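You operate a simulated robot arm through the tools that you are given. There is no shell and no other tool.

Carry out the task below with a simulated robot arm. There is one attempt and no reset: what you move stays moved.

JOB
Build the valve as the valve card says, latch it and test it.
Fine: rubber disc, stem, spring, cover; the green lamp must light.

It is judged by the outcome, as a careful person would: the job done as asked, and still so three seconds after it is handed in. It fails if anything else is knocked over, pushed out of place, dropped, spilled or broken. A push-on lid holds only when it is set on centred and level and pressed home; a screw cap is set on level and turned clockwise until tight.

ROBOT AND FRAMES
A 6-joint arm with a two-finger gripper, fixed in place. Base frame: the origin is at the foot of the arm, x ahead of it, y to its left, z up; the work surface is at about z = 840. Units: mm, rad, N and s.
Its first joint turns from -2.897 to 2.897 rad. Payload 3.43 kg.
The TCP is the grasp point between the finger pads, 20 mm short of the fingertips. In the tool frame z runs along the fingers and y along their closing line. Largest opening 190 mm; the body of the gripper starts 248 mm behind the TCP.
Orientation is that of the tool frame in the base frame, as a unit quaternion [x, y, z, w]. With the fingers straight down and closing along the base's y, the tool's x points along the base's -x, its y along +y and its z along -z.

CONTROLS
- The arm moves only by the tool arm_command. Its argument "steps" is one flat list of numbers, 7 for each row, row after row: the shift along the tool's x, y, z in units of 20 mm (1.0 is 20 mm), then the turn, a rotation vector about the tool's x, y, z in units of 4 degrees (1.0 is 4 degrees), then the closure, from 0 (fully open) to 1 (shut). In form: [tx, ty, tz, wx, wy, wz, hand, tx, ty, tz, wx, wy, wz, hand, ...]. A call has 1 to 20 rows; each row shifts and turns the commanded pose from where the row before left it, along the tool's axes as they then stand. A call with a number of a shift or a turn outside -1 to 1 is refused whole. Each row takes 0.2 s and may step no farther than 50 mm and 0.15 rad from the row before; otherwise, or with a gripper value out of range, the whole call is refused. Where a pose cannot be reached the arm comes as near as it can. A force on the tool above 90 N (or 10 N above the force at the start of the call, whichever is more), or a blocked arm, ends the call early, and 0.2 s more pass. Each finger travels about 45 mm/s and halts on what it meets, pressing with about 29 N; the grip force reading is that of the motor and also rises with nothing between the fingers. The clock runs only during rows and for 0.2 s after the last one: add rows that do not move to give the fingers time. It gives the time, the measured TCP pose, the force on the tool (base axes), the opening and the grip force at its end, in the units of the frame above (readings bear some noise), with the torque about the TCP (base axes, N m) and any sound that the robot's microphone picked up.
- Cameras (640 x 400 px; columns grow to the right, rows downward): "scene" is fixed at [50.2, -651, 1585.6]; the picture's right is [0.81, -0.59, 0.00], its down [-0.28, -0.38, -0.88] and it looks along [0.52, 0.71, -0.48] (base axes); focal length 320 px, centre (320, 200). "wrist" rides on the gripper at [70, -8, -288] in the tool frame; the picture's right is [0.12, 0.99, 0.00], its down [-0.96, 0.12, -0.25] and it looks along [-0.25, 0.03, 0.97] (tool axes); focal length 261 px, centre (320, 200). There is no depth. A picture from a camera that has moved, and an enlarged one, comes with that camera's place and axes in the base frame and with its lens.
- capture(camera): a new picture of that camera. The clock stands still meanwhile.
- slide_trunk(by): slides the trunk up (or, below 0, down) by that many mm; the arm rides with it, the base frame stays. It gives what a move gives, with no picture.
- inspect(camera, box): a new picture of the part [left, top, right, bottom] of that camera's present view, enlarged. The clock stands still meanwhile.
- job_done(): hands the job in; it is judged then, once.

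Places have to be worked out from the pictures, the camera data and where the tool is seen. Open the gripper and draw the arm clear of the work before you hand the job in, unless the task says otherwise.

The tools are called as a command line: name --argument value ..., lists and objects as JSON in quotes. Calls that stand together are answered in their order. arm_command: Moves the arm, as the interface text tells. Its arguments: {"type":"object","properties":{"steps":{"type":"array","items":{"type":"number"}}},"required":["steps"]} The other tools are called the same way: slide_trunk (by) slides the trunk up or down; capture (camera) takes a picture; inspect (camera, box) takes an enlarged picture of a part of a camera's view; job_done () hands the job in.

At the start:

```text
time: 0.0
tcp_pos: [615.2, 374.1, 1199.4]
orientation: [0.0, 1.0, 0.0, 0.0]
ft_force: [-0.6, 0.7, 0.4]
wrist_torque: [-0.02, 0.01, -0.01]
gripper_width: 190.1
finger_force: 0.1
trunk travel left (down, up): [-175.0, 65.0]
```

scene: 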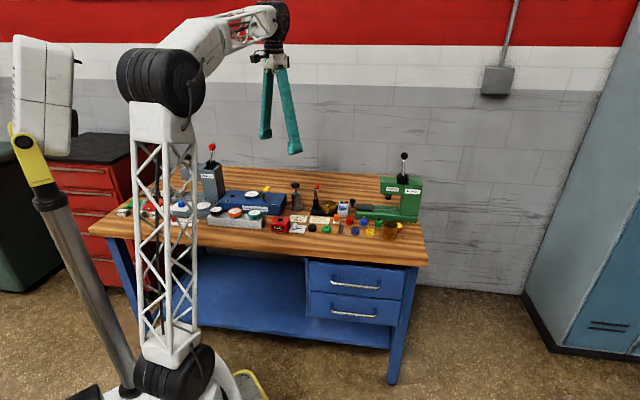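
wrist: 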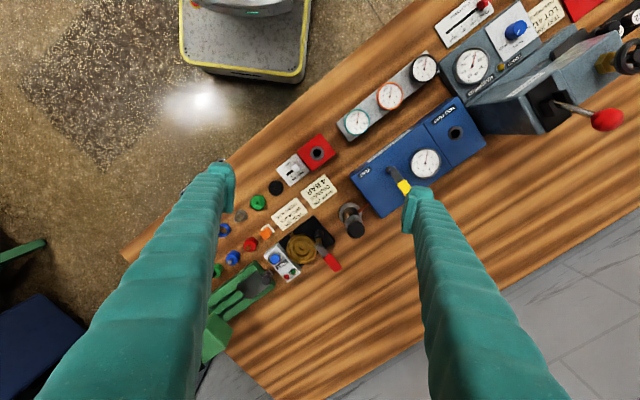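

I'll begin by looking closely at the bench from both cameras to find the parts and read the cards.

inspect --camera "scene" --box '[260, 170, 440, 250]'

inspect --camera "scene" --box '[110, 150, 290, 250]'

inspect --camera "wrist" --box '[200, 130, 380, 300]'

inspect --camera "wrist" --box '[330, 0, 640, 220]'

```text
3.56 times, centred on (350, 210) of scene
camera zoom: at [50.2, -651.0, 1585.6], right [0.81, -0.59, 0.0], down [-0.28, -0.38, -0.88], along [0.52, 0.71, -0.48], focal length 1136 px, centre (213, 164)
```

zoom: 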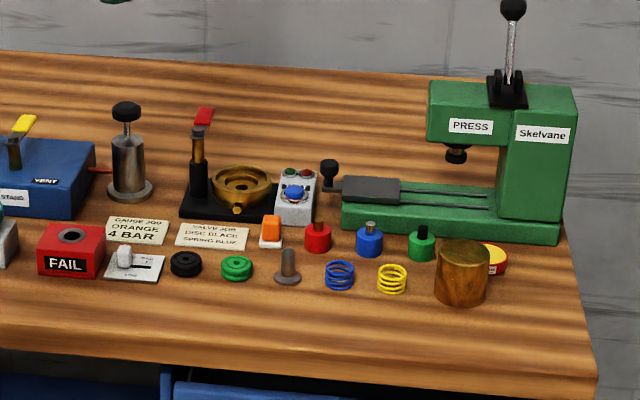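

```text
3.56 times, centred on (200, 200) of scene
camera zoom: at [50.2, -651.0, 1585.6], right [0.81, -0.59, 0.0], down [-0.28, -0.38, -0.88], along [0.52, 0.71, -0.48], focal length 1136 px, centre (747, 200)
```

zoom: 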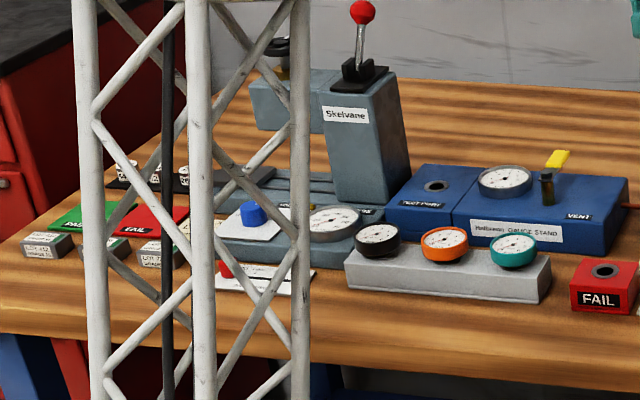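

```text
2.35 times, centred on (290, 215) of wrist
camera zoom: at [544.2, 365.5, 1487.2], right [-0.12, 0.99, 0.0], down [0.96, 0.12, 0.25], along [0.25, 0.03, -0.97], focal length 613 px, centre (391, 165)
```

zoom: 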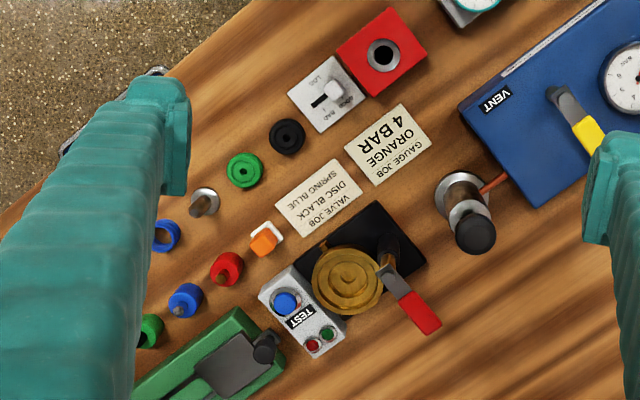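

```text
1.82 times, centred on (485, 110) of wrist
camera zoom: at [544.2, 365.5, 1487.2], right [-0.12, 0.99, 0.0], down [0.96, 0.12, 0.25], along [0.25, 0.03, -0.97], focal length 474 px, centre (20, 364)
```

zoom: 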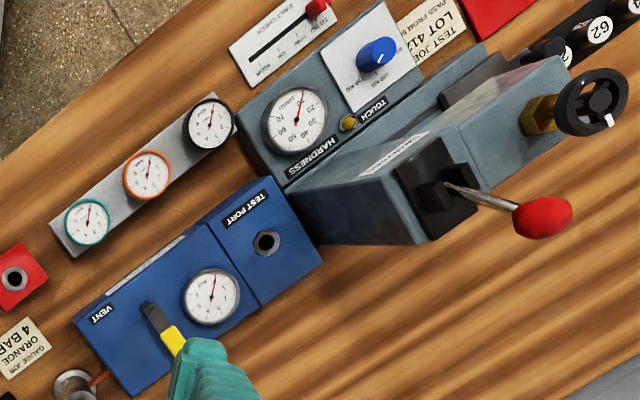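

The valve card reads "DISC BLACK, SPRING BLUE". The valve nest looks to be near (835, 354), with the parts in a row along the front of the bench. I'm moving the wrist camera over them and turning it square to the bench for a better look.

arm_command --steps '[-0.89, -0.886, 0.9, 0, 0, 0, 0, -0.89, -0.886, 0.9, 0, 0, 0, 0, -0.89, -0.886, 0.9, 0, 0, 0, 0, -0.89, -0.886, 0.9, 0, 0, 0, 0, -0.89, -0.886, 0.9, 0, 0, 0, 0, -0.89, -0.886, 0.9, 0, 0, 0, 0, -0.89, -0.886, 0.9, 0, 0, 0, 0, 0, 0, 0, 0, 0, 1, 0, 0, 0, 0, 0, 0, 1, 0, 0, 0, 0, 0, 0, 1, 0, 0, 0, 0, 0, 0, 1, 0, 0, 0, 0, 0, 0, 1, 0, 0, 0, 0, 0, 0, 1, 0, 0, 0, 0, 0, 0, 1, 0, 0, 0, 0, 0, 0, 1, 0, 0, 0, 0, 0, 0, 1, 0, 0, 0, 0, 0, 0, 1, 0, 0, 0, 0, 0, 0, 1, 0, 0, 0, 0, 0, 0, 1, 0, 0, 0, 0, 0, 0, 1, 0]'

capture --camera "wrist"

capture --camera "scene"

```text
time: 4.2
tcp_pos: [739.9, 249.6, 1074.1]
orientation: [0.44, 0.898, -0.001, 0.0]
ft_force: [-0.2, -0.5, -1.2]
wrist_torque: [-0.01, -0.04, 0.02]
gripper_width: 189.9
finger_force: 0.1
trunk travel left (down, up): [-175.0, 65.0]
```

```text
taken
camera wrist: at [689.5, 299.7, 1360.9], right [0.71, 0.7, 0.0], down [0.68, -0.69, 0.25], along [0.17, -0.18, -0.97], focal length 261 px, centre (320, 200)
```

wrist: 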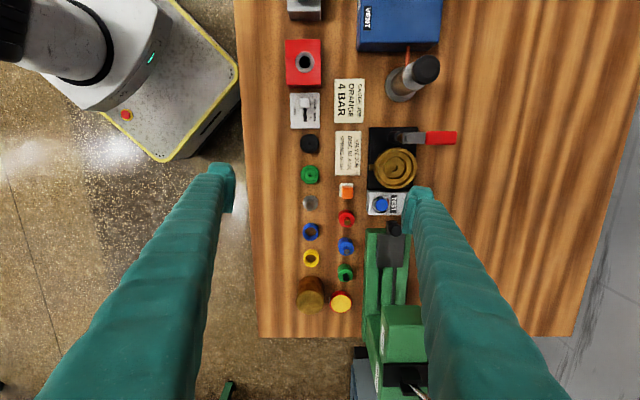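

```text
taken
```

scene: 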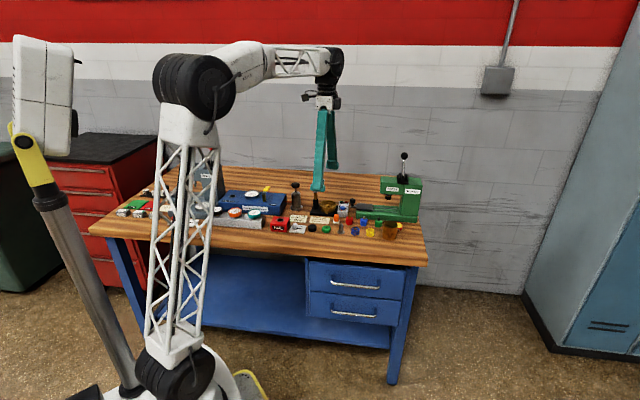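

The view is square to the bench now, which lies at about 45° to the base. I'll enlarge the parts and the valve nest.

inspect --camera "wrist" --box '[330, 110, 470, 230]'

inspect --camera "wrist" --box '[280, 120, 380, 220]'

inspect --camera "wrist" --box '[280, 180, 440, 330]'

inspect --camera "scene" --box '[300, 185, 360, 235]'

```text
3.33 times, centred on (400, 170) of wrist
camera zoom: at [689.5, 299.7, 1360.9], right [0.71, 0.7, 0.0], down [0.68, -0.69, 0.25], along [0.17, -0.18, -0.97], focal length 869 px, centre (53, 300)
```

zoom: 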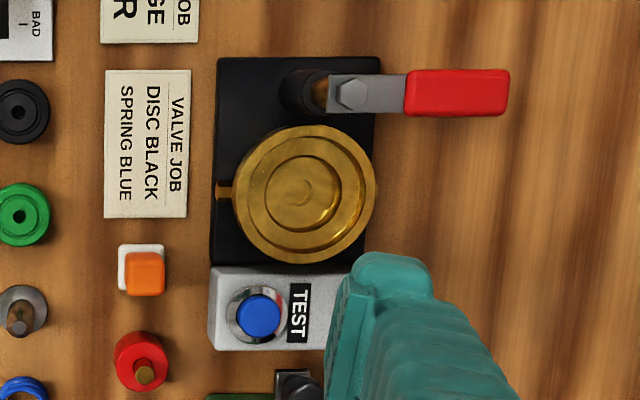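

```text
4.00 times, centred on (330, 170) of wrist
camera zoom: at [689.5, 299.7, 1360.9], right [0.71, 0.7, 0.0], down [0.68, -0.69, 0.25], along [0.17, -0.18, -0.97], focal length 1043 px, centre (280, 320)
```

zoom: 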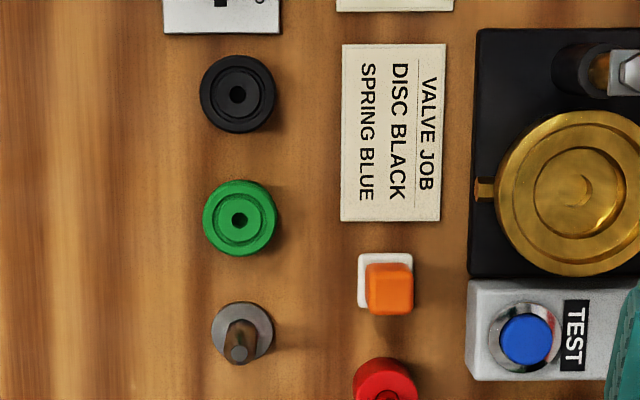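

```text
2.67 times, centred on (360, 255) of wrist
camera zoom: at [689.5, 299.7, 1360.9], right [0.71, 0.7, 0.0], down [0.68, -0.69, 0.25], along [0.17, -0.18, -0.97], focal length 695 px, centre (213, 53)
```

zoom: 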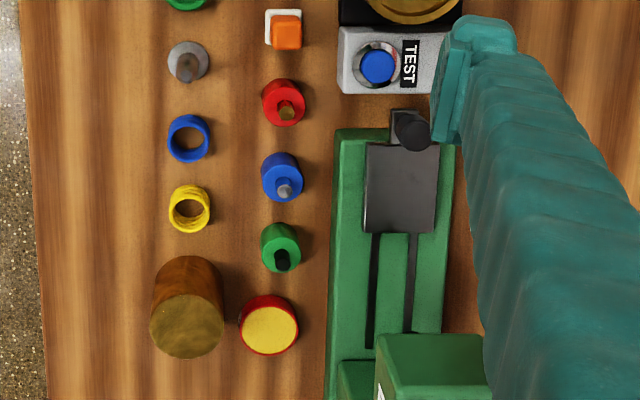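

```text
8.00 times, centred on (330, 210) of scene
camera zoom: at [50.2, -651.0, 1585.6], right [0.81, -0.59, 0.0], down [-0.28, -0.38, -0.88], along [0.52, 0.71, -0.48], focal length 2557 px, centre (240, 120)
```

zoom: 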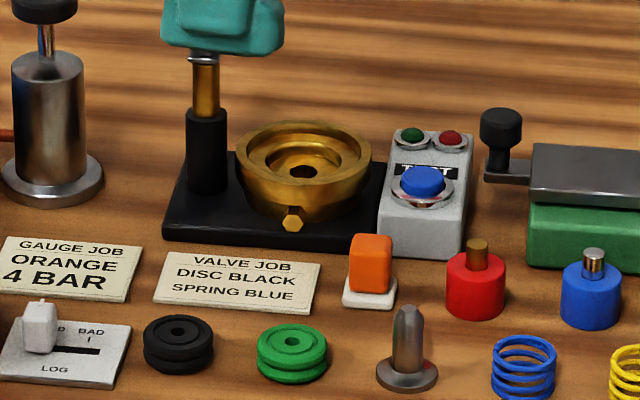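

The valve nest is a stepped brass cup with a small centre hole. Beside it are a swing latch on a post and the TEST box with its green and red lamps. I put the black disc at about (689, 271), so I'm lining up over it with the jaws closing across the bench row, then checking again.

arm_command --steps '[0, 0, 0, 0, 0, -0.9, 0, 0, 0, 0, 0, 0, -0.9, 0, 0.428, -0.172, 0.95, 0, 0, 0, 0, 0.428, -0.172, 0.95, 0, 0, 0, 0, 0.428, -0.172, 0.95, 0, 0, 0, 0, 0.428, -0.172, 0.95, 0, 0, 0, 0, 0.428, -0.172, 0.95, 0, 0, 0, 0, 0.428, -0.172, 0.95, 0, 0, 0, 0, 0, 0, 0, 0, 0, 0, 0]'

capture --camera "wrist"

inspect --camera "scene" --box '[280, 170, 360, 240]'

```text
time: 6.2
tcp_pos: [687.1, 270.2, 959.2]
orientation: [0.38, 0.925, 0.0, 0.0]
ft_force: [-0.5, 0.3, 0.2]
wrist_torque: [0.0, -0.01, 0.0]
gripper_width: 190.1
finger_force: 0.0
trunk travel left (down, up): [-175.0, 65.0]
```

```text
taken
camera wrist: at [631.6, 314.7, 1246.6], right [0.62, 0.79, 0.0], down [0.76, -0.6, 0.25], along [0.2, -0.15, -0.97], focal length 261 px, centre (320, 200)
```

wrist: 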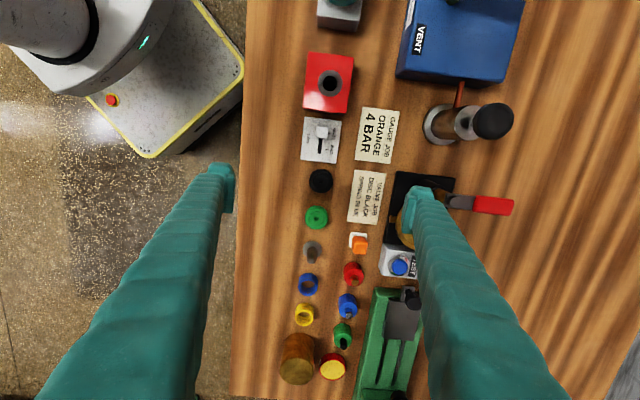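

```text
5.71 times, centred on (320, 205) of scene
camera zoom: at [50.2, -651.0, 1585.6], right [0.81, -0.59, 0.0], down [-0.28, -0.38, -0.88], along [0.52, 0.71, -0.48], focal length 1827 px, centre (320, 171)
```

zoom: 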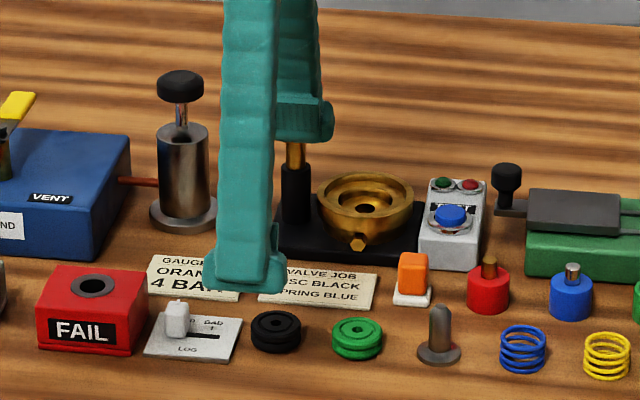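

The two views agree that the black disc is near (688, 271) and about 14 mm thick. I'm narrowing the jaws to about 57 mm so they clear the valve card, then lowering around the disc to grip only its upper half.

arm_command --steps '[0, 0.06, 0, 0, 0, 0, 0.7, 0, 0, 0, 0, 0, 0, 0.7, 0, 0, 0, 0, 0, 0, 0.7, 0, 0, 0, 0, 0, 0, 0.7, 0, 0, 0, 0, 0, 0, 0.7, 0, 0, 0, 0, 0, 0, 0.7, 0, 0, 0, 0, 0, 0, 0.7, 0, 0, 0, 0, 0, 0, 0.7, 0, 0, 0.95, 0, 0, 0, 0.7, 0, 0, 0.95, 0, 0, 0, 0.7, 0, 0, 0.95, 0, 0, 0, 0.7]'

capture --camera "wrist"

inspect --camera "scene" --box '[280, 170, 360, 240]'

```text
time: 8.6
tcp_pos: [689.1, 272.5, 904.6]
orientation: [0.381, 0.925, 0.0, 0.0]
ft_force: [-0.5, -0.1, 0.0]
wrist_torque: [0.0, -0.04, 0.0]
gripper_width: 57.0
finger_force: 0.0
trunk travel left (down, up): [-175.0, 65.0]
```

```text
taken
camera wrist: at [632.7, 316.2, 1191.7], right [0.62, 0.79, 0.0], down [0.76, -0.6, 0.25], along [0.2, -0.15, -0.97], focal length 261 px, centre (320, 200)
```

wrist: 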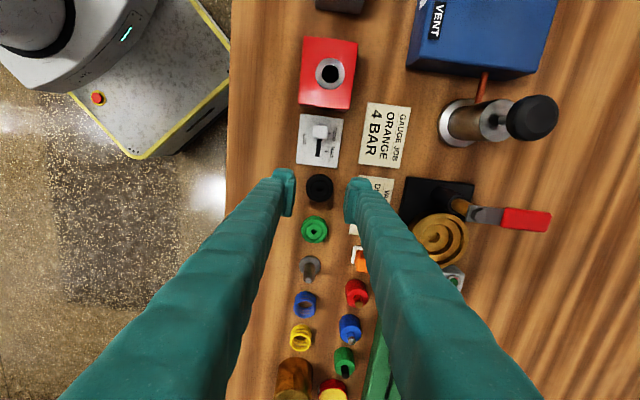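

```text
5.71 times, centred on (320, 205) of scene
camera zoom: at [50.2, -651.0, 1585.6], right [0.81, -0.59, 0.0], down [-0.28, -0.38, -0.88], along [0.52, 0.71, -0.48], focal length 1827 px, centre (320, 171)
```

zoom: 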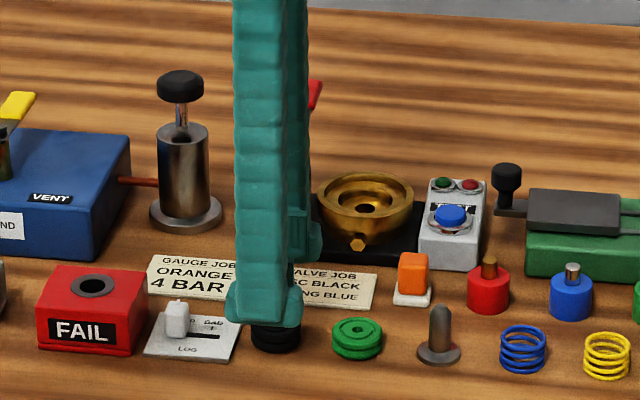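

The jaws are at 57 mm and straddle the disc, about 2 mm off centre. I'm making a small correction, going down to TCP z ≈ 867 and closing.

arm_command --steps '[0.09, -0.06, 0.94, 0, 0, 0, 0.7, 0, 0, 0.94, 0, 0, 0, 0.7, 0, 0, 0, 0, 0, 0, 0.7, 0, 0, 0, 0, 0, 0, 1, 0, 0, 0, 0, 0, 0, 1, 0, 0, 0, 0, 0, 0, 1, 0, 0, 0, 0, 0, 0, 1, 0, 0, 0, 0, 0, 0, 1]'

inspect --camera "scene" --box '[290, 200, 350, 240]'

inspect --camera "wrist" --box '[260, 140, 380, 240]'

```text
time: 10.4
tcp_pos: [688.1, 274.1, 873.7]
orientation: [0.381, 0.924, 0.004, 0.003]
ft_force: [-15.3, -11.4, 59.9]
wrist_torque: [-0.31, 0.41, -0.04]
gripper_width: 6.1
finger_force: 28.9
trunk travel left (down, up): [-175.0, 65.0]
stopped in row 8: the force on the tool passed its limit at 93 N (the readings are from after the stop); the commanded pose is now the measured one
```

```text
10.00 times, centred on (320, 220) of scene
camera zoom: at [50.2, -651.0, 1585.6], right [0.81, -0.59, 0.0], down [-0.28, -0.38, -0.88], along [0.52, 0.71, -0.48], focal length 3196 px, centre (320, 0)
```

zoom: 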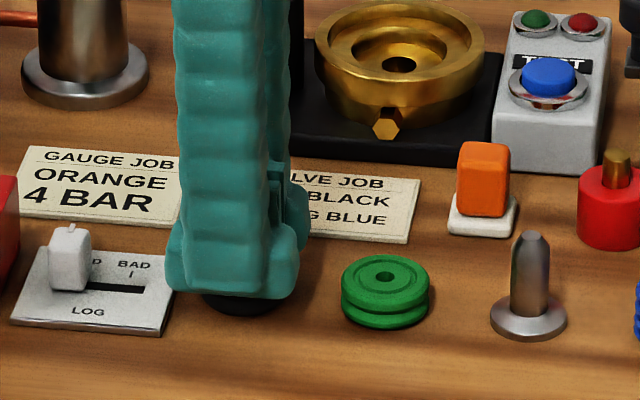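

```text
4.00 times, centred on (320, 190) of wrist
camera zoom: at [628.4, 315.8, 1161.3], right [0.62, 0.79, 0.01], down [0.76, -0.6, 0.25], along [0.21, -0.15, -0.97], focal length 1043 px, centre (320, 240)
```

zoom: 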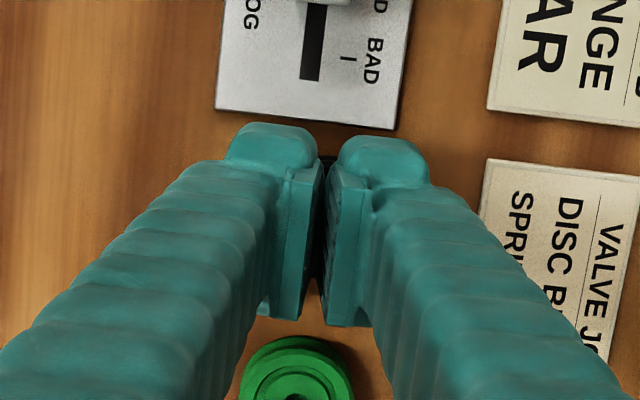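

The fingers closed to 6 mm and rode up onto the disc's top edge, so the grip was too shallow for the rounded fingertips. I'm lifting off, reopening and checking the disc.

arm_command --steps '[0, 0, -0.5, 0, 0, 0, 1, 0, 0, -0.5, 0, 0, 0, 1, 0, 0, -0.5, 0, 0, 0, 1, 0, 0, 0, 0, 0, 0, 0.7, 0, 0, 0, 0, 0, 0, 0.7, 0, 0, 0, 0, 0, 0, 0.7, 0, 0, 0, 0, 0, 0, 0.7]'

inspect --camera "scene" --box '[290, 200, 350, 240]'

inspect --camera "wrist" --box '[260, 140, 380, 240]'

```text
time: 12.0
tcp_pos: [688.8, 274.8, 898.9]
orientation: [0.381, 0.925, 0.002, 0.001]
ft_force: [-0.1, -0.9, -0.6]
wrist_torque: [0.02, 0.0, 0.02]
gripper_width: 57.0
finger_force: 0.0
trunk travel left (down, up): [-175.0, 65.0]
```

```text
10.00 times, centred on (320, 220) of scene
camera zoom: at [50.2, -651.0, 1585.6], right [0.81, -0.59, 0.0], down [-0.28, -0.38, -0.88], along [0.52, 0.71, -0.48], focal length 3196 px, centre (320, 0)
```

zoom: 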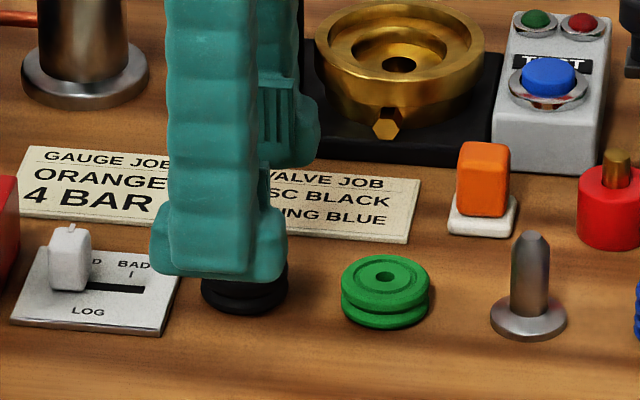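

```text
4.00 times, centred on (320, 190) of wrist
camera zoom: at [630.7, 317.8, 1186.3], right [0.62, 0.79, 0.01], down [0.76, -0.6, 0.25], along [0.2, -0.15, -0.97], focal length 1043 px, centre (320, 240)
```

zoom: 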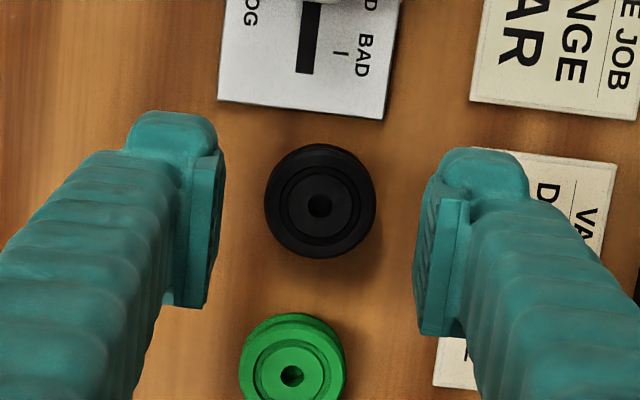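

The disc is unharmed and still centred between the pads. I'm lowering about 4 mm deeper than before, with the tips just above the bench, and gripping again.

arm_command --steps '[-0.06, -0.07, 0.6, 0.06, 0, 0, 0.7, 0, 0, 0.6, 0, 0, 0, 0.7, 0, 0, 0.6, 0, 0, 0, 0.7, 0, 0, 0, 0, 0, 0, 0.7, 0, 0, 0, 0, 0, 0, 0.7]'

inspect --camera "scene" --box '[290, 200, 350, 240]'

inspect --camera "wrist" --box '[260, 140, 380, 240]'

```text
time: 13.2
tcp_pos: [690.2, 273.5, 864.5]
orientation: [0.381, 0.925, 0.0, 0.001]
ft_force: [-0.6, 0.1, 0.4]
wrist_torque: [0.02, 0.03, 0.03]
gripper_width: 56.9
finger_force: 0.1
trunk travel left (down, up): [-175.0, 65.0]
```

```text
10.00 times, centred on (320, 220) of scene
camera zoom: at [50.2, -651.0, 1585.6], right [0.81, -0.59, 0.0], down [-0.28, -0.38, -0.88], along [0.52, 0.71, -0.48], focal length 3196 px, centre (320, 0)
```

zoom: 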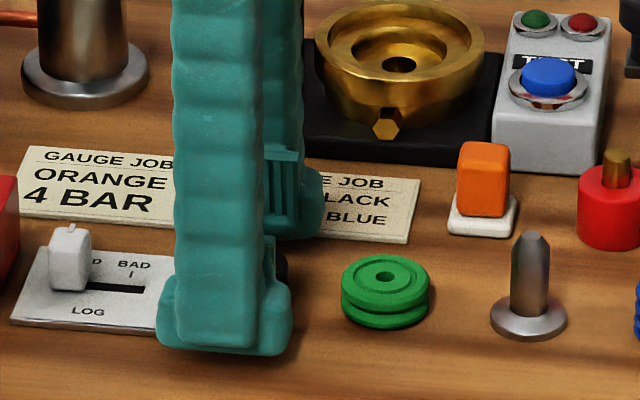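

```text
4.00 times, centred on (320, 190) of wrist
camera zoom: at [632.3, 316.4, 1151.7], right [0.62, 0.79, 0.0], down [0.76, -0.6, 0.25], along [0.2, -0.15, -0.97], focal length 1043 px, centre (320, 240)
```

zoom: 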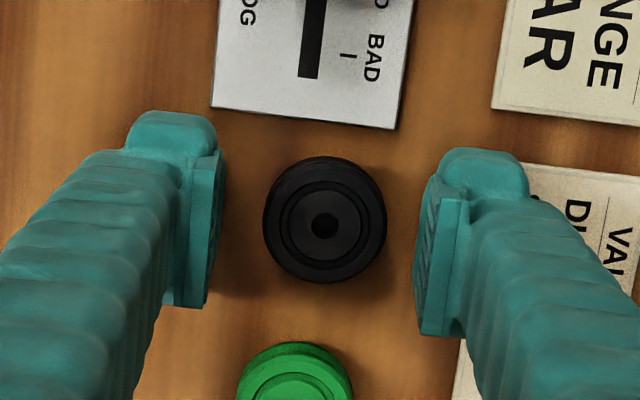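

The pads straddle the disc centrally with the tips about 4 mm above the bench. I'm going 2 mm lower and closing.

arm_command --steps '[0, 0, 0.12, 0, 0, 0, 0.7, 0, 0, 0, 0, 0, 0, 0.78, 0, 0, 0, 0, 0, 0, 0.82, 0, 0, 0, 0, 0, 0, 0.86, 0, 0, 0, 0, 0, 0, 0.9, 0, 0, 0, 0, 0, 0, 0.95, 0, 0, 0, 0, 0, 0, 0.95]'

inspect --camera "wrist" --box '[260, 140, 380, 240]'

```text
time: 14.8
tcp_pos: [689.2, 271.0, 861.0]
orientation: [0.381, 0.925, 0.0, 0.001]
ft_force: [0.4, -0.1, -0.9]
wrist_torque: [0.0, 0.0, 0.01]
gripper_width: 33.8
finger_force: 28.7
trunk travel left (down, up): [-175.0, 65.0]
```

```text
4.00 times, centred on (320, 190) of wrist
camera zoom: at [631.8, 316.2, 1149.1], right [0.62, 0.79, 0.0], down [0.76, -0.6, 0.25], along [0.2, -0.15, -0.97], focal length 1043 px, centre (320, 240)
```

zoom: 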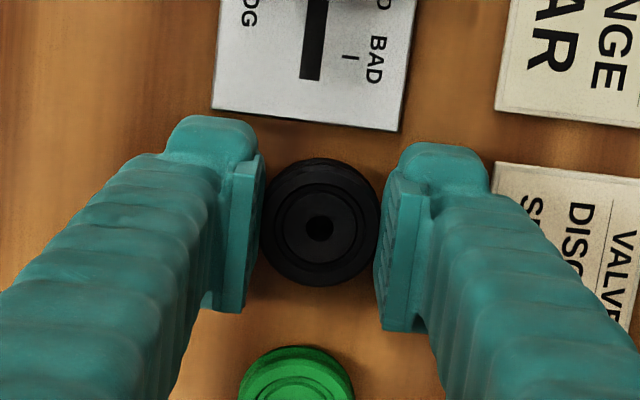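

I have the disc gripped at about 34 mm. I'm lifting it straight up and carrying it to a spot just beyond the valve, over the TEST box, so the camera can see the nest unobstructed.

arm_command --steps '[0, 0, -1, 0, 0, 0, 0.95, 0, 0, -1, 0, 0, 0, 0.95, 0, 0, -1, 0, 0, 0, 0.95, 0, 0, -1, 0, 0, 0, 0.95, 0, 0, -1, 0, 0, 0, 0.95, 0, 0, -1, 0, 0, 0, 0.95, -0.584, 0.89, 0, 0, 0, 0, 0.95, -0.584, 0.89, 0, 0, 0, 0, 0.95, -0.584, 0.89, 0, 0, 0, 0, 0.95, -0.584, 0.89, 0, 0, 0, 0, 0.95, -0.584, 0.89, 0, 0, 0, 0, 0.95, -0.584, 0.89, 0, 0, 0, 0, 0.95, -0.584, 0.89, 0, 0, 0, 0, 0.95, -0.584, 0.89, 0, 0, 0, 0, 0.95, -0.584, 0.89, 0, 0, 0, 0, 0.95, 0, 0, 0, 0, 0, 0, 0.95]'

capture --camera "wrist"

inspect --camera "scene" --box '[280, 150, 380, 230]'

```text
time: 18.2
tcp_pos: [875.8, 313.5, 983.4]
orientation: [0.381, 0.924, 0.0, 0.002]
ft_force: [-0.4, 0.2, -0.7]
wrist_torque: [-0.01, -0.01, 0.0]
gripper_width: 34.0
finger_force: 29.2
trunk travel left (down, up): [-175.0, 65.0]
```

```text
taken
camera wrist: at [818.4, 356.8, 1269.4], right [0.62, 0.79, 0.0], down [0.76, -0.6, 0.25], along [0.2, -0.15, -0.97], focal length 261 px, centre (320, 200)
```

wrist: 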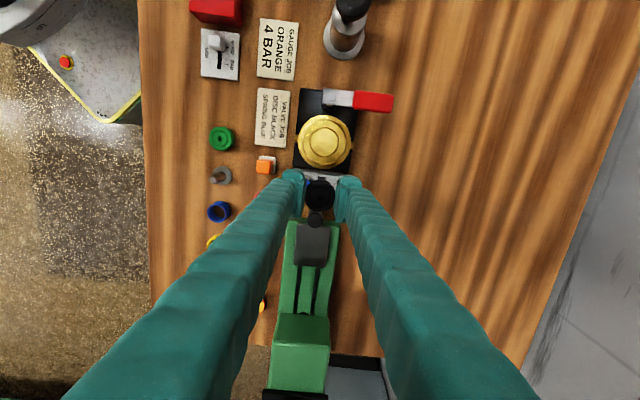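

```text
5.00 times, centred on (330, 190) of scene
camera zoom: at [50.2, -651.0, 1585.6], right [0.81, -0.59, 0.0], down [-0.28, -0.38, -0.88], along [0.52, 0.71, -0.48], focal length 1598 px, centre (270, 250)
```

zoom: 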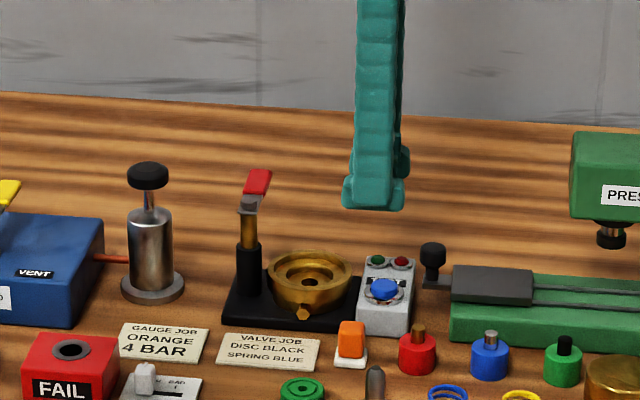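

The nest is in clear view now, so I'll enlarge it to measure its centre and the size of each step.

inspect --camera "wrist" --box '[270, 70, 410, 190]'

inspect --camera "scene" --box '[315, 180, 365, 220]'

```text
3.33 times, centred on (340, 130) of wrist
camera zoom: at [818.4, 356.8, 1269.4], right [0.62, 0.79, 0.0], down [0.76, -0.6, 0.25], along [0.2, -0.15, -0.97], focal length 869 px, centre (253, 433)
```

zoom: 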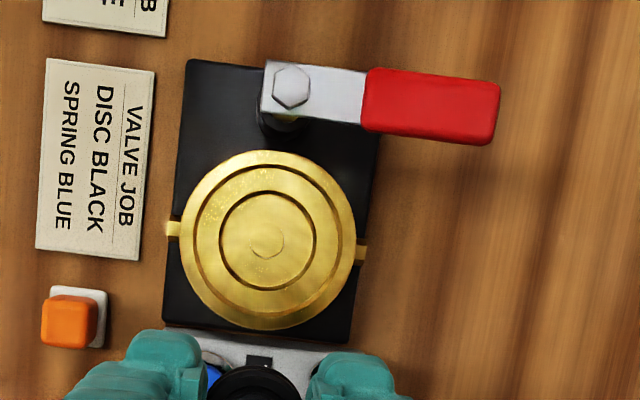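

```text
10.00 times, centred on (340, 200) of scene
camera zoom: at [50.2, -651.0, 1585.6], right [0.81, -0.59, 0.0], down [-0.28, -0.38, -0.88], along [0.52, 0.71, -0.48], focal length 3196 px, centre (120, 200)
```

zoom: 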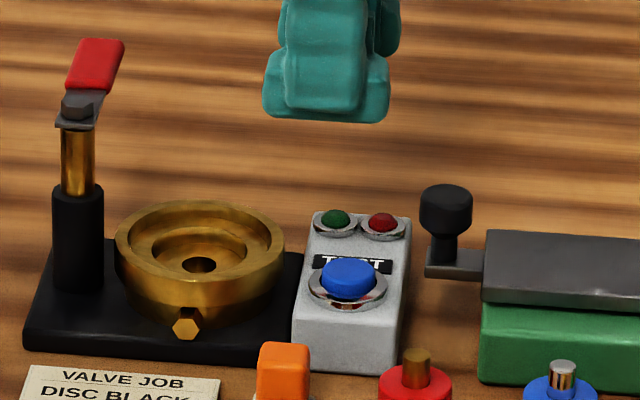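

I measure the nest centre at about (833, 354), with the rim top near z 873, the inner step about 44 mm across and the latch pivot 58 mm to its left. I'm moving the disc over the nest and lowering to just above the rim.

arm_command --steps '[0.7325, -0.015, 0, 0, 0, 0, 0.95, 0.7325, -0.015, 0, 0, 0, 0, 0.95, 0.7325, -0.015, 0, 0, 0, 0, 0.95, 0.7325, -0.015, 0, 0, 0, 0, 0.95, 0, 0, 0.8, 0, 0, 0, 0.95, 0, 0, 0.8, 0, 0, 0, 0.95, 0, 0, 0.8, 0, 0, 0, 0.95, 0, 0, 0.8, 0, 0, 0, 0.95, 0, 0, 0.8, 0, 0, 0, 0.95, 0, 0, 0, 0, 0, 0, 0.95]'

inspect --camera "wrist" --box '[250, 130, 390, 250]'

inspect --camera "scene" --box '[310, 175, 360, 215]'

```text
time: 20.4
tcp_pos: [833.6, 353.2, 901.9]
orientation: [0.382, 0.924, 0.001, 0.001]
ft_force: [0.8, 0.2, 0.2]
wrist_torque: [-0.01, 0.02, -0.04]
gripper_width: 34.0
finger_force: 29.0
trunk travel left (down, up): [-175.0, 65.0]
```

```text
3.33 times, centred on (320, 190) of wrist
camera zoom: at [776.7, 396.3, 1189.0], right [0.62, 0.79, 0.0], down [0.76, -0.6, 0.25], along [0.2, -0.15, -0.97], focal length 869 px, centre (320, 233)
```

zoom: 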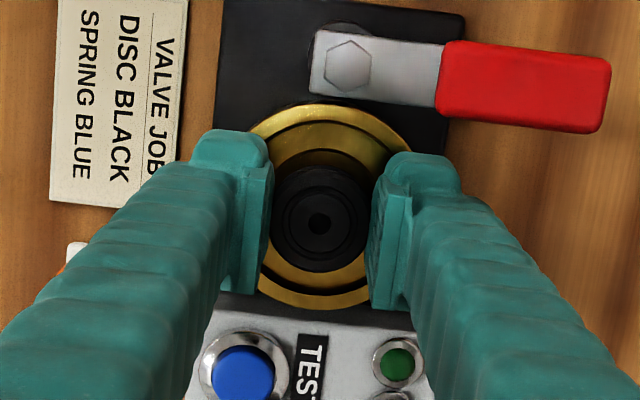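

```text
10.00 times, centred on (335, 195) of scene
camera zoom: at [50.2, -651.0, 1585.6], right [0.81, -0.59, 0.0], down [-0.28, -0.38, -0.88], along [0.52, 0.71, -0.48], focal length 3196 px, centre (170, 250)
```

zoom: 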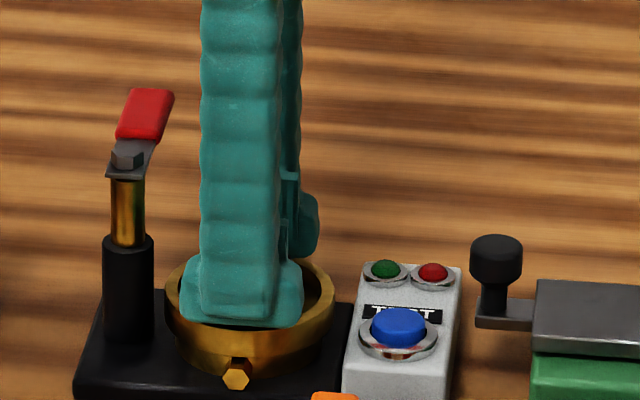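

The disc is over the nest to within 1–2 mm. I'm lowering about 6 mm so the tips sit just above the rim, then opening to let the disc drop into the seat.

arm_command --steps '[0, 0, 0.15, 0, 0, 0, 0.95, 0, 0, 0.15, 0, 0, 0, 0.95, 0, 0, 0, 0, 0, 0, 0.95, 0, 0, 0, 0, 0, 0, 0.95]'

inspect --camera "scene" --box '[310, 175, 360, 215]'

```text
time: 21.4
tcp_pos: [833.7, 352.8, 898.2]
orientation: [0.381, 0.924, 0.003, 0.002]
ft_force: [7.1, 1.6, 47.3]
wrist_torque: [-0.57, 1.37, 0.04]
gripper_width: 33.7
finger_force: 28.8
trunk travel left (down, up): [-175.0, 65.0]
```

```text
10.00 times, centred on (335, 195) of scene
camera zoom: at [50.2, -651.0, 1585.6], right [0.81, -0.59, 0.0], down [-0.28, -0.38, -0.88], along [0.52, 0.71, -0.48], focal length 3196 px, centre (170, 250)
```

zoom: 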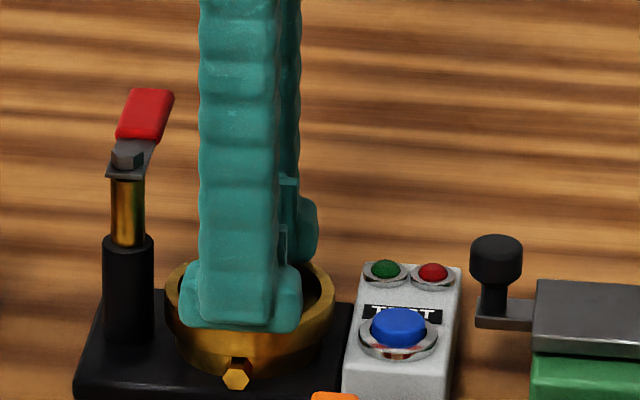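

The front fingertip touches the rim at TCP z ≈ 898, so the rim top is at about 878. I'm backing off 2 mm to relieve the contact, then opening to drop the disc into the seat.

arm_command --steps '[0, 0, -0.2, 0.08, 0, 0, 0.95, 0, 0, 0, 0, 0, 0, 0.95, 0, 0, 0, 0, 0, 0, 0.75, 0, 0, 0, 0, 0, 0, 0.75, 0, 0, 0, 0, 0, 0, 0.75, 0, 0, 0, 0, 0, 0, 0.75]'

inspect --camera "wrist" --box '[250, 130, 390, 250]'

```text
time: 22.8
tcp_pos: [831.8, 351.2, 898.9]
orientation: [0.381, 0.925, -0.004, 0.0]
ft_force: [-7.5, -8.0, 13.2]
wrist_torque: [0.01, 0.2, 0.2]
gripper_width: 43.9
finger_force: 0.0
trunk travel left (down, up): [-175.0, 65.0]
```

```text
3.33 times, centred on (320, 190) of wrist
camera zoom: at [775.9, 396.3, 1187.0], right [0.62, 0.79, -0.01], down [0.76, -0.59, 0.25], along [0.19, -0.16, -0.97], focal length 869 px, centre (320, 233)
```

zoom: 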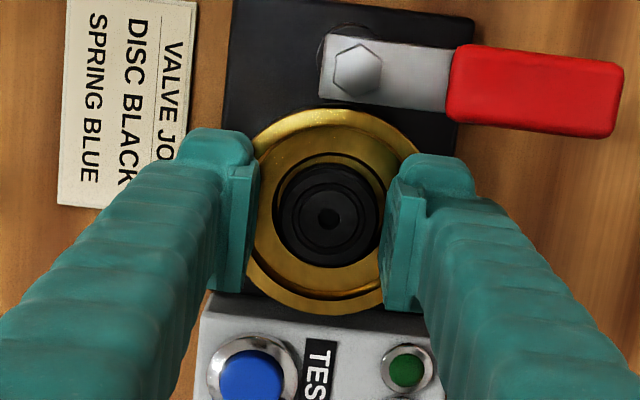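

The disc has dropped into the seat. There's a slight residual push on the tool, so I'm lifting straight up and then looking down into the nest.

arm_command --steps '[0, 0, -0.5, 0, 0, 0, 0.75, 0, 0, -0.9, 0, 0, 0, 0.75, 0, 0, -0.9, 0, 0, 0, 0.75, 0, 0, -0.9, 0, 0, 0, 0.7, 0, 0, 0, 0, 0, 0, 0.7]'

inspect --camera "wrist" --box '[250, 130, 390, 250]'

inspect --camera "scene" --box '[310, 175, 360, 215]'

```text
time: 24.0
tcp_pos: [832.6, 353.0, 964.2]
orientation: [0.381, 0.925, -0.002, 0.0]
ft_force: [0.4, -0.3, -0.6]
wrist_torque: [-0.02, 0.0, -0.03]
gripper_width: 57.0
finger_force: 0.0
trunk travel left (down, up): [-175.0, 65.0]
```

```text
3.33 times, centred on (320, 190) of wrist
camera zoom: at [776.8, 397.8, 1251.3], right [0.62, 0.79, 0.0], down [0.76, -0.59, 0.25], along [0.19, -0.16, -0.97], focal length 869 px, centre (320, 233)
```

zoom: 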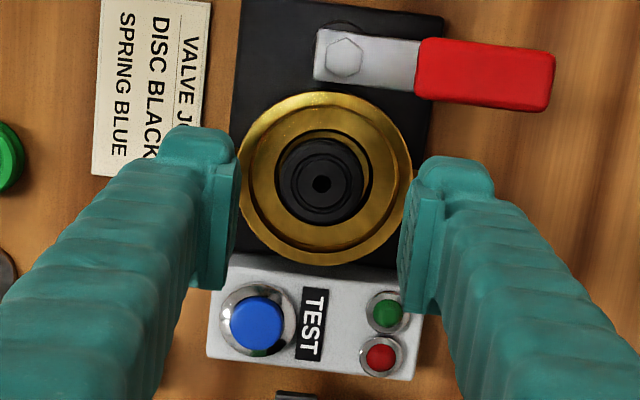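

```text
10.00 times, centred on (335, 195) of scene
camera zoom: at [50.2, -651.0, 1585.6], right [0.81, -0.59, 0.0], down [-0.28, -0.38, -0.88], along [0.52, 0.71, -0.48], focal length 3196 px, centre (170, 250)
```

zoom: 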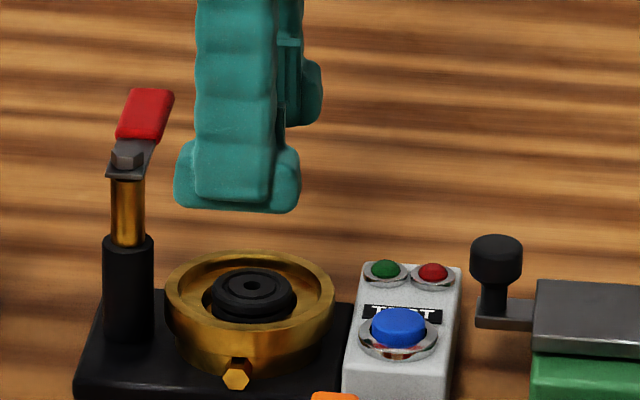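

The disc lies flat in the nest. I'll enlarge it to check how well it sits within the seat.

inspect --camera "wrist" --box '[290, 145, 350, 205]'

inspect --camera "scene" --box '[323, 195, 348, 215]'

```text
6.67 times, centred on (320, 175) of wrist
camera zoom: at [776.8, 397.8, 1251.3], right [0.62, 0.79, 0.0], down [0.76, -0.59, 0.25], along [0.19, -0.16, -0.97], focal length 1738 px, centre (320, 367)
```

zoom: 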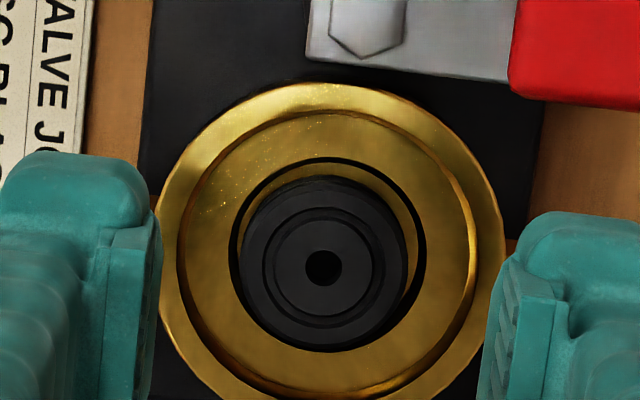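

```text
16.00 times, centred on (336, 205) of scene
camera zoom: at [50.2, -651.0, 1585.6], right [0.81, -0.59, 0.0], down [-0.28, -0.38, -0.88], along [0.52, 0.71, -0.48], focal length 5114 px, centre (72, 120)
```

zoom: 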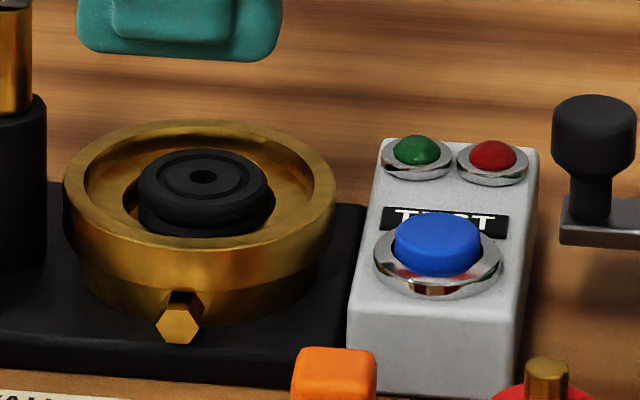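

The disc sits centred in the seat to within about 1 mm. Next is the stem, at about (773, 188). I'm moving over it with the jaws at 57 mm.

arm_command --steps '[-0.4625, -0.996, 0, -0.05, 0, 0, 0.7, -0.4625, -0.996, 0, 0, 0, 0, 0.7, -0.4625, -0.996, 0, 0, 0, 0, 0.7, -0.4625, -0.996, 0, 0, 0, 0, 0.7, -0.4625, -0.996, 0, 0, 0, 0, 0.7, -0.4625, -0.996, 0, 0, 0, 0, 0.7, -0.4625, -0.996, 0, 0, 0, 0, 0.7, -0.4625, -0.996, 0, 0, 0, 0, 0.7, 0, 0, 0, 0, 0, 0, 0.7]'

inspect --camera "wrist" --box '[250, 130, 390, 250]'

```text
time: 26.0
tcp_pos: [775.9, 188.9, 964.0]
orientation: [0.382, 0.924, 0.001, 0.002]
ft_force: [0.3, -0.2, 0.8]
wrist_torque: [0.01, -0.02, 0.01]
gripper_width: 56.9
finger_force: 0.0
trunk travel left (down, up): [-175.0, 65.0]
```

```text
3.33 times, centred on (320, 190) of wrist
camera zoom: at [717.6, 233.1, 1252.1], right [0.62, 0.79, 0.0], down [0.76, -0.6, 0.25], along [0.2, -0.15, -0.97], focal length 869 px, centre (320, 233)
```

zoom: 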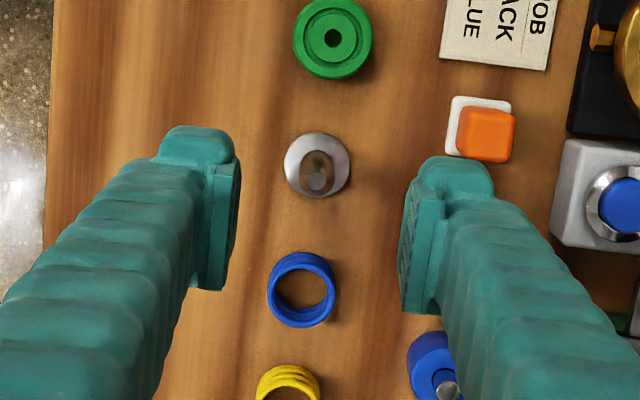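

The stem flange is at about (773.5, 188.6), 2 mm from the current TCP. I'm correcting and lowering so the pads straddle the rod above the flange.

arm_command --steps '[0.07, -0.09, 0.9, 0, 0, 0, 0.74, 0, 0, 0.9, 0, 0, 0, 0.74, 0, 0, 0.9, 0, 0, 0, 0.74, 0, 0, 0.9, 0, 0, 0, 0.74, 0, 0, 0.9, 0, 0, 0, 0.74, 0, 0, 0, 0, 0, 0, 0.74, 0, 0, 0, 0, 0, 0, 0.74]'

inspect --camera "wrist" --box '[250, 130, 390, 250]'

inspect --camera "scene" --box '[320, 200, 380, 240]'

```text
time: 27.6
tcp_pos: [771.4, 188.6, 874.2]
orientation: [0.381, 0.924, 0.0, 0.002]
ft_force: [0.5, 0.0, 0.3]
wrist_torque: [0.01, -0.01, -0.01]
gripper_width: 49.3
finger_force: 0.1
trunk travel left (down, up): [-175.0, 65.0]
```

```text
3.33 times, centred on (320, 190) of wrist
camera zoom: at [714.8, 232.6, 1160.9], right [0.62, 0.79, 0.0], down [0.76, -0.6, 0.25], along [0.2, -0.15, -0.97], focal length 869 px, centre (320, 233)
```

zoom: 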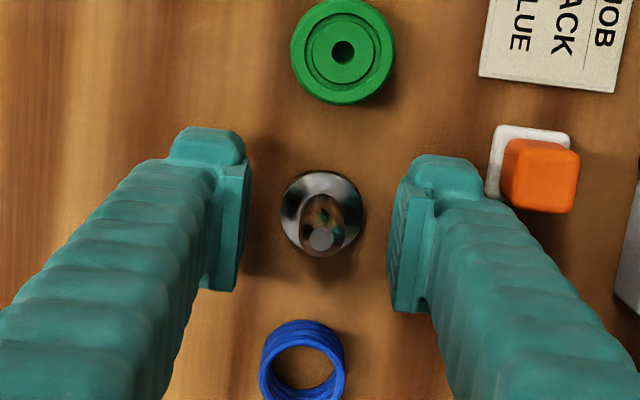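

```text
10.00 times, centred on (350, 220) of scene
camera zoom: at [50.2, -651.0, 1585.6], right [0.81, -0.59, 0.0], down [-0.28, -0.38, -0.88], along [0.52, 0.71, -0.48], focal length 3196 px, centre (20, 0)
```

zoom: 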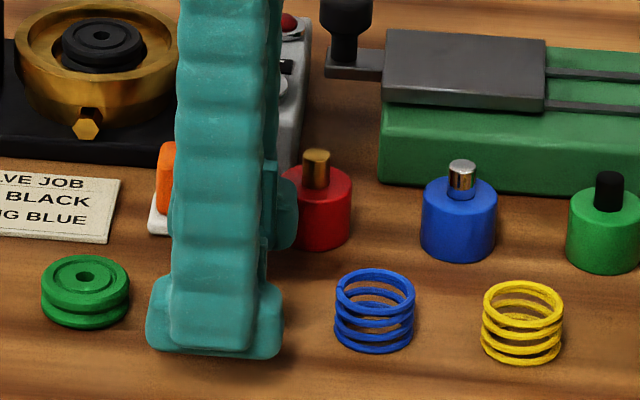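

The rod is centred between the pads, so I'm closing on it.

arm_command --steps '[0, 0, 0, 0, 0, 0, 0.85, 0, 0, 0, 0, 0, 0, 0.9, 0, 0, 0, 0, 0, 0, 0.97, 0, 0, 0, 0, 0, 0, 0.97, 0, 0, 0, 0, 0, 0, 0.97]'

inspect --camera "wrist" --box '[250, 130, 390, 250]'

```text
time: 28.8
tcp_pos: [773.4, 188.7, 873.4]
orientation: [0.381, 0.925, -0.001, 0.0]
ft_force: [-0.1, -0.1, -0.2]
wrist_torque: [-0.01, -0.01, -0.02]
gripper_width: 14.2
finger_force: 29.4
trunk travel left (down, up): [-175.0, 65.0]
```

```text
3.33 times, centred on (320, 190) of wrist
camera zoom: at [714.9, 232.6, 1161.0], right [0.62, 0.79, 0.0], down [0.76, -0.6, 0.25], along [0.2, -0.15, -0.97], focal length 869 px, centre (320, 233)
```

zoom: 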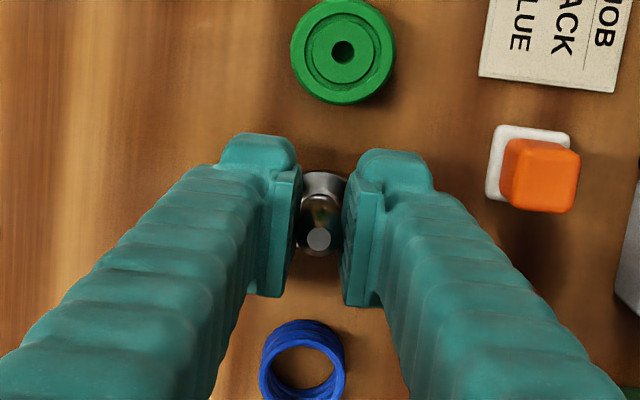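

The stem is gripped at 14 mm. I'm lifting it, carrying it to the nest at (834, 353), and stopping about 15 mm above the disc to check alignment.

arm_command --steps '[0, 0, -0.915, 0, 0, 0, 0.97, 0, 0, -0.915, 0, 0, 0, 0.97, 0, 0, -0.915, 0, 0, 0, 0.97, 0, 0, -0.915, 0, 0, 0, 0.97, 0, 0, -0.915, 0, 0, 0, 0.97, 0, 0, -0.915, 0, 0, 0, 0.97, 0.45, 0.998, 0, 0, 0, 0, 0.97, 0.45, 0.998, 0, 0, 0, 0, 0.97, 0.45, 0.998, 0, 0, 0, 0, 0.97, 0.45, 0.998, 0, 0, 0, 0, 0.97, 0.45, 0.998, 0, 0, 0, 0, 0.97, 0.45, 0.998, 0, 0, 0, 0, 0.97, 0.45, 0.998, 0, 0, 0, 0, 0.97, 0.45, 0.998, 0, 0, 0, 0, 0.97, 0, 0, 0.95, 0, 0, 0, 0.97, 0, 0, 0.95, 0, 0, 0, 0.97, 0, 0, 0.95, 0, 0, 0, 0.97, 0, 0, 0, 0, 0, 0, 0.97]'

inspect --camera "wrist" --box '[270, 140, 370, 240]'

inspect --camera "scene" --box '[310, 175, 360, 215]'

```text
time: 32.6
tcp_pos: [833.4, 350.9, 927.4]
orientation: [0.381, 0.924, -0.001, 0.001]
ft_force: [-0.1, -0.3, -1.3]
wrist_torque: [-0.03, 0.01, 0.04]
gripper_width: 14.5
finger_force: 29.0
trunk travel left (down, up): [-175.0, 65.0]
```

```text
4.00 times, centred on (320, 190) of wrist
camera zoom: at [777.5, 395.7, 1214.3], right [0.62, 0.79, 0.0], down [0.76, -0.6, 0.25], along [0.2, -0.15, -0.97], focal length 1043 px, centre (320, 240)
```

zoom: 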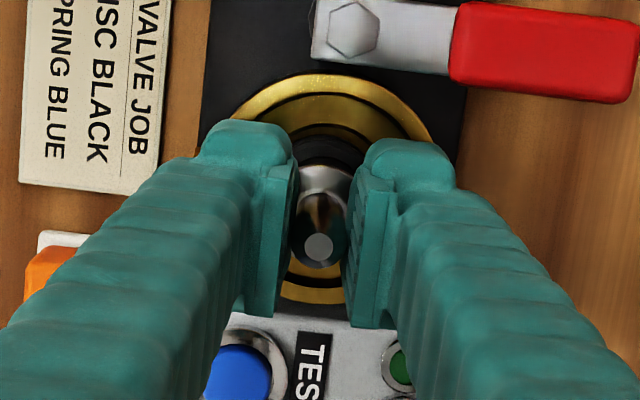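

```text
10.00 times, centred on (335, 195) of scene
camera zoom: at [50.2, -651.0, 1585.6], right [0.81, -0.59, 0.0], down [-0.28, -0.38, -0.88], along [0.52, 0.71, -0.48], focal length 3196 px, centre (170, 250)
```

zoom: 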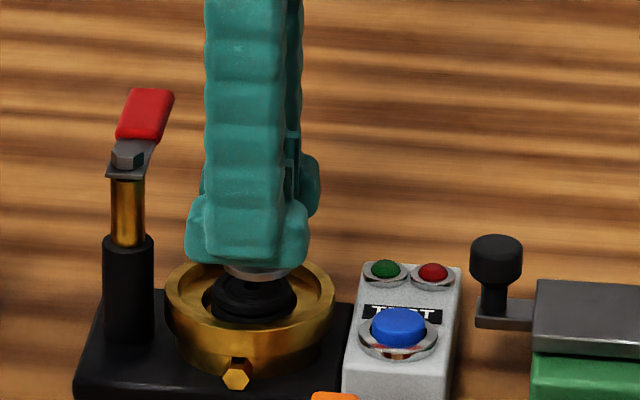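

The stem is about 2 mm short of centre towards the front. I'm shifting slightly and lowering in small steps, watching for contact with the disc.

arm_command --steps '[0.05, 0.09, 0.3, 0, 0, 0, 0.97, 0, 0, 0.3, 0, 0, 0, 0.97, 0, 0, 0.05, 0, 0, 0, 0.97, 0, 0, 0, 0, 0, 0, 0.97, 0, 0, 0, 0, 0, 0, 0.97]'

inspect --camera "wrist" --box '[270, 140, 370, 240]'

inspect --camera "scene" --box '[323, 185, 348, 215]'

```text
time: 33.8
tcp_pos: [834.8, 353.3, 916.1]
orientation: [0.381, 0.925, -0.001, 0.002]
ft_force: [-0.3, -0.4, 16.5]
wrist_torque: [-0.02, -0.02, 0.0]
gripper_width: 14.2
finger_force: 28.6
trunk travel left (down, up): [-175.0, 65.0]
```

```text
4.00 times, centred on (320, 190) of wrist
camera zoom: at [776.8, 397.6, 1202.4], right [0.62, 0.79, 0.0], down [0.76, -0.6, 0.25], along [0.2, -0.15, -0.97], focal length 1043 px, centre (320, 240)
```

zoom: 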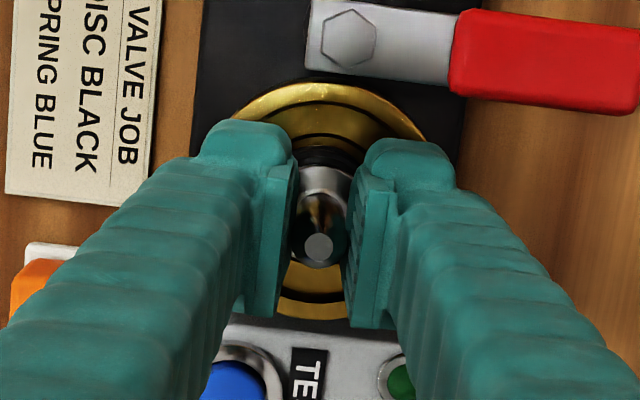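

```text
13.33 times, centred on (336, 200) of scene
camera zoom: at [50.2, -651.0, 1585.6], right [0.81, -0.59, 0.0], down [-0.28, -0.38, -0.88], along [0.52, 0.71, -0.48], focal length 4262 px, centre (113, 200)
```

zoom: 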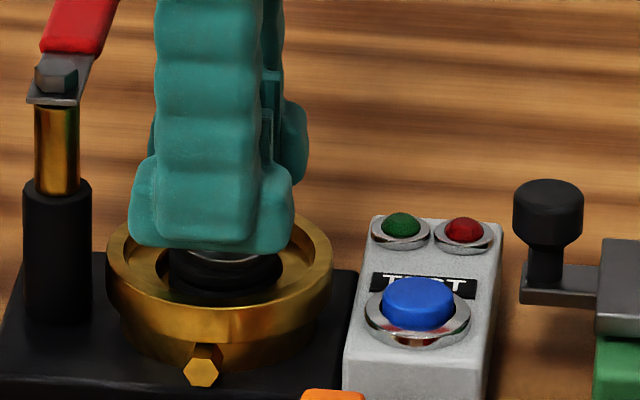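

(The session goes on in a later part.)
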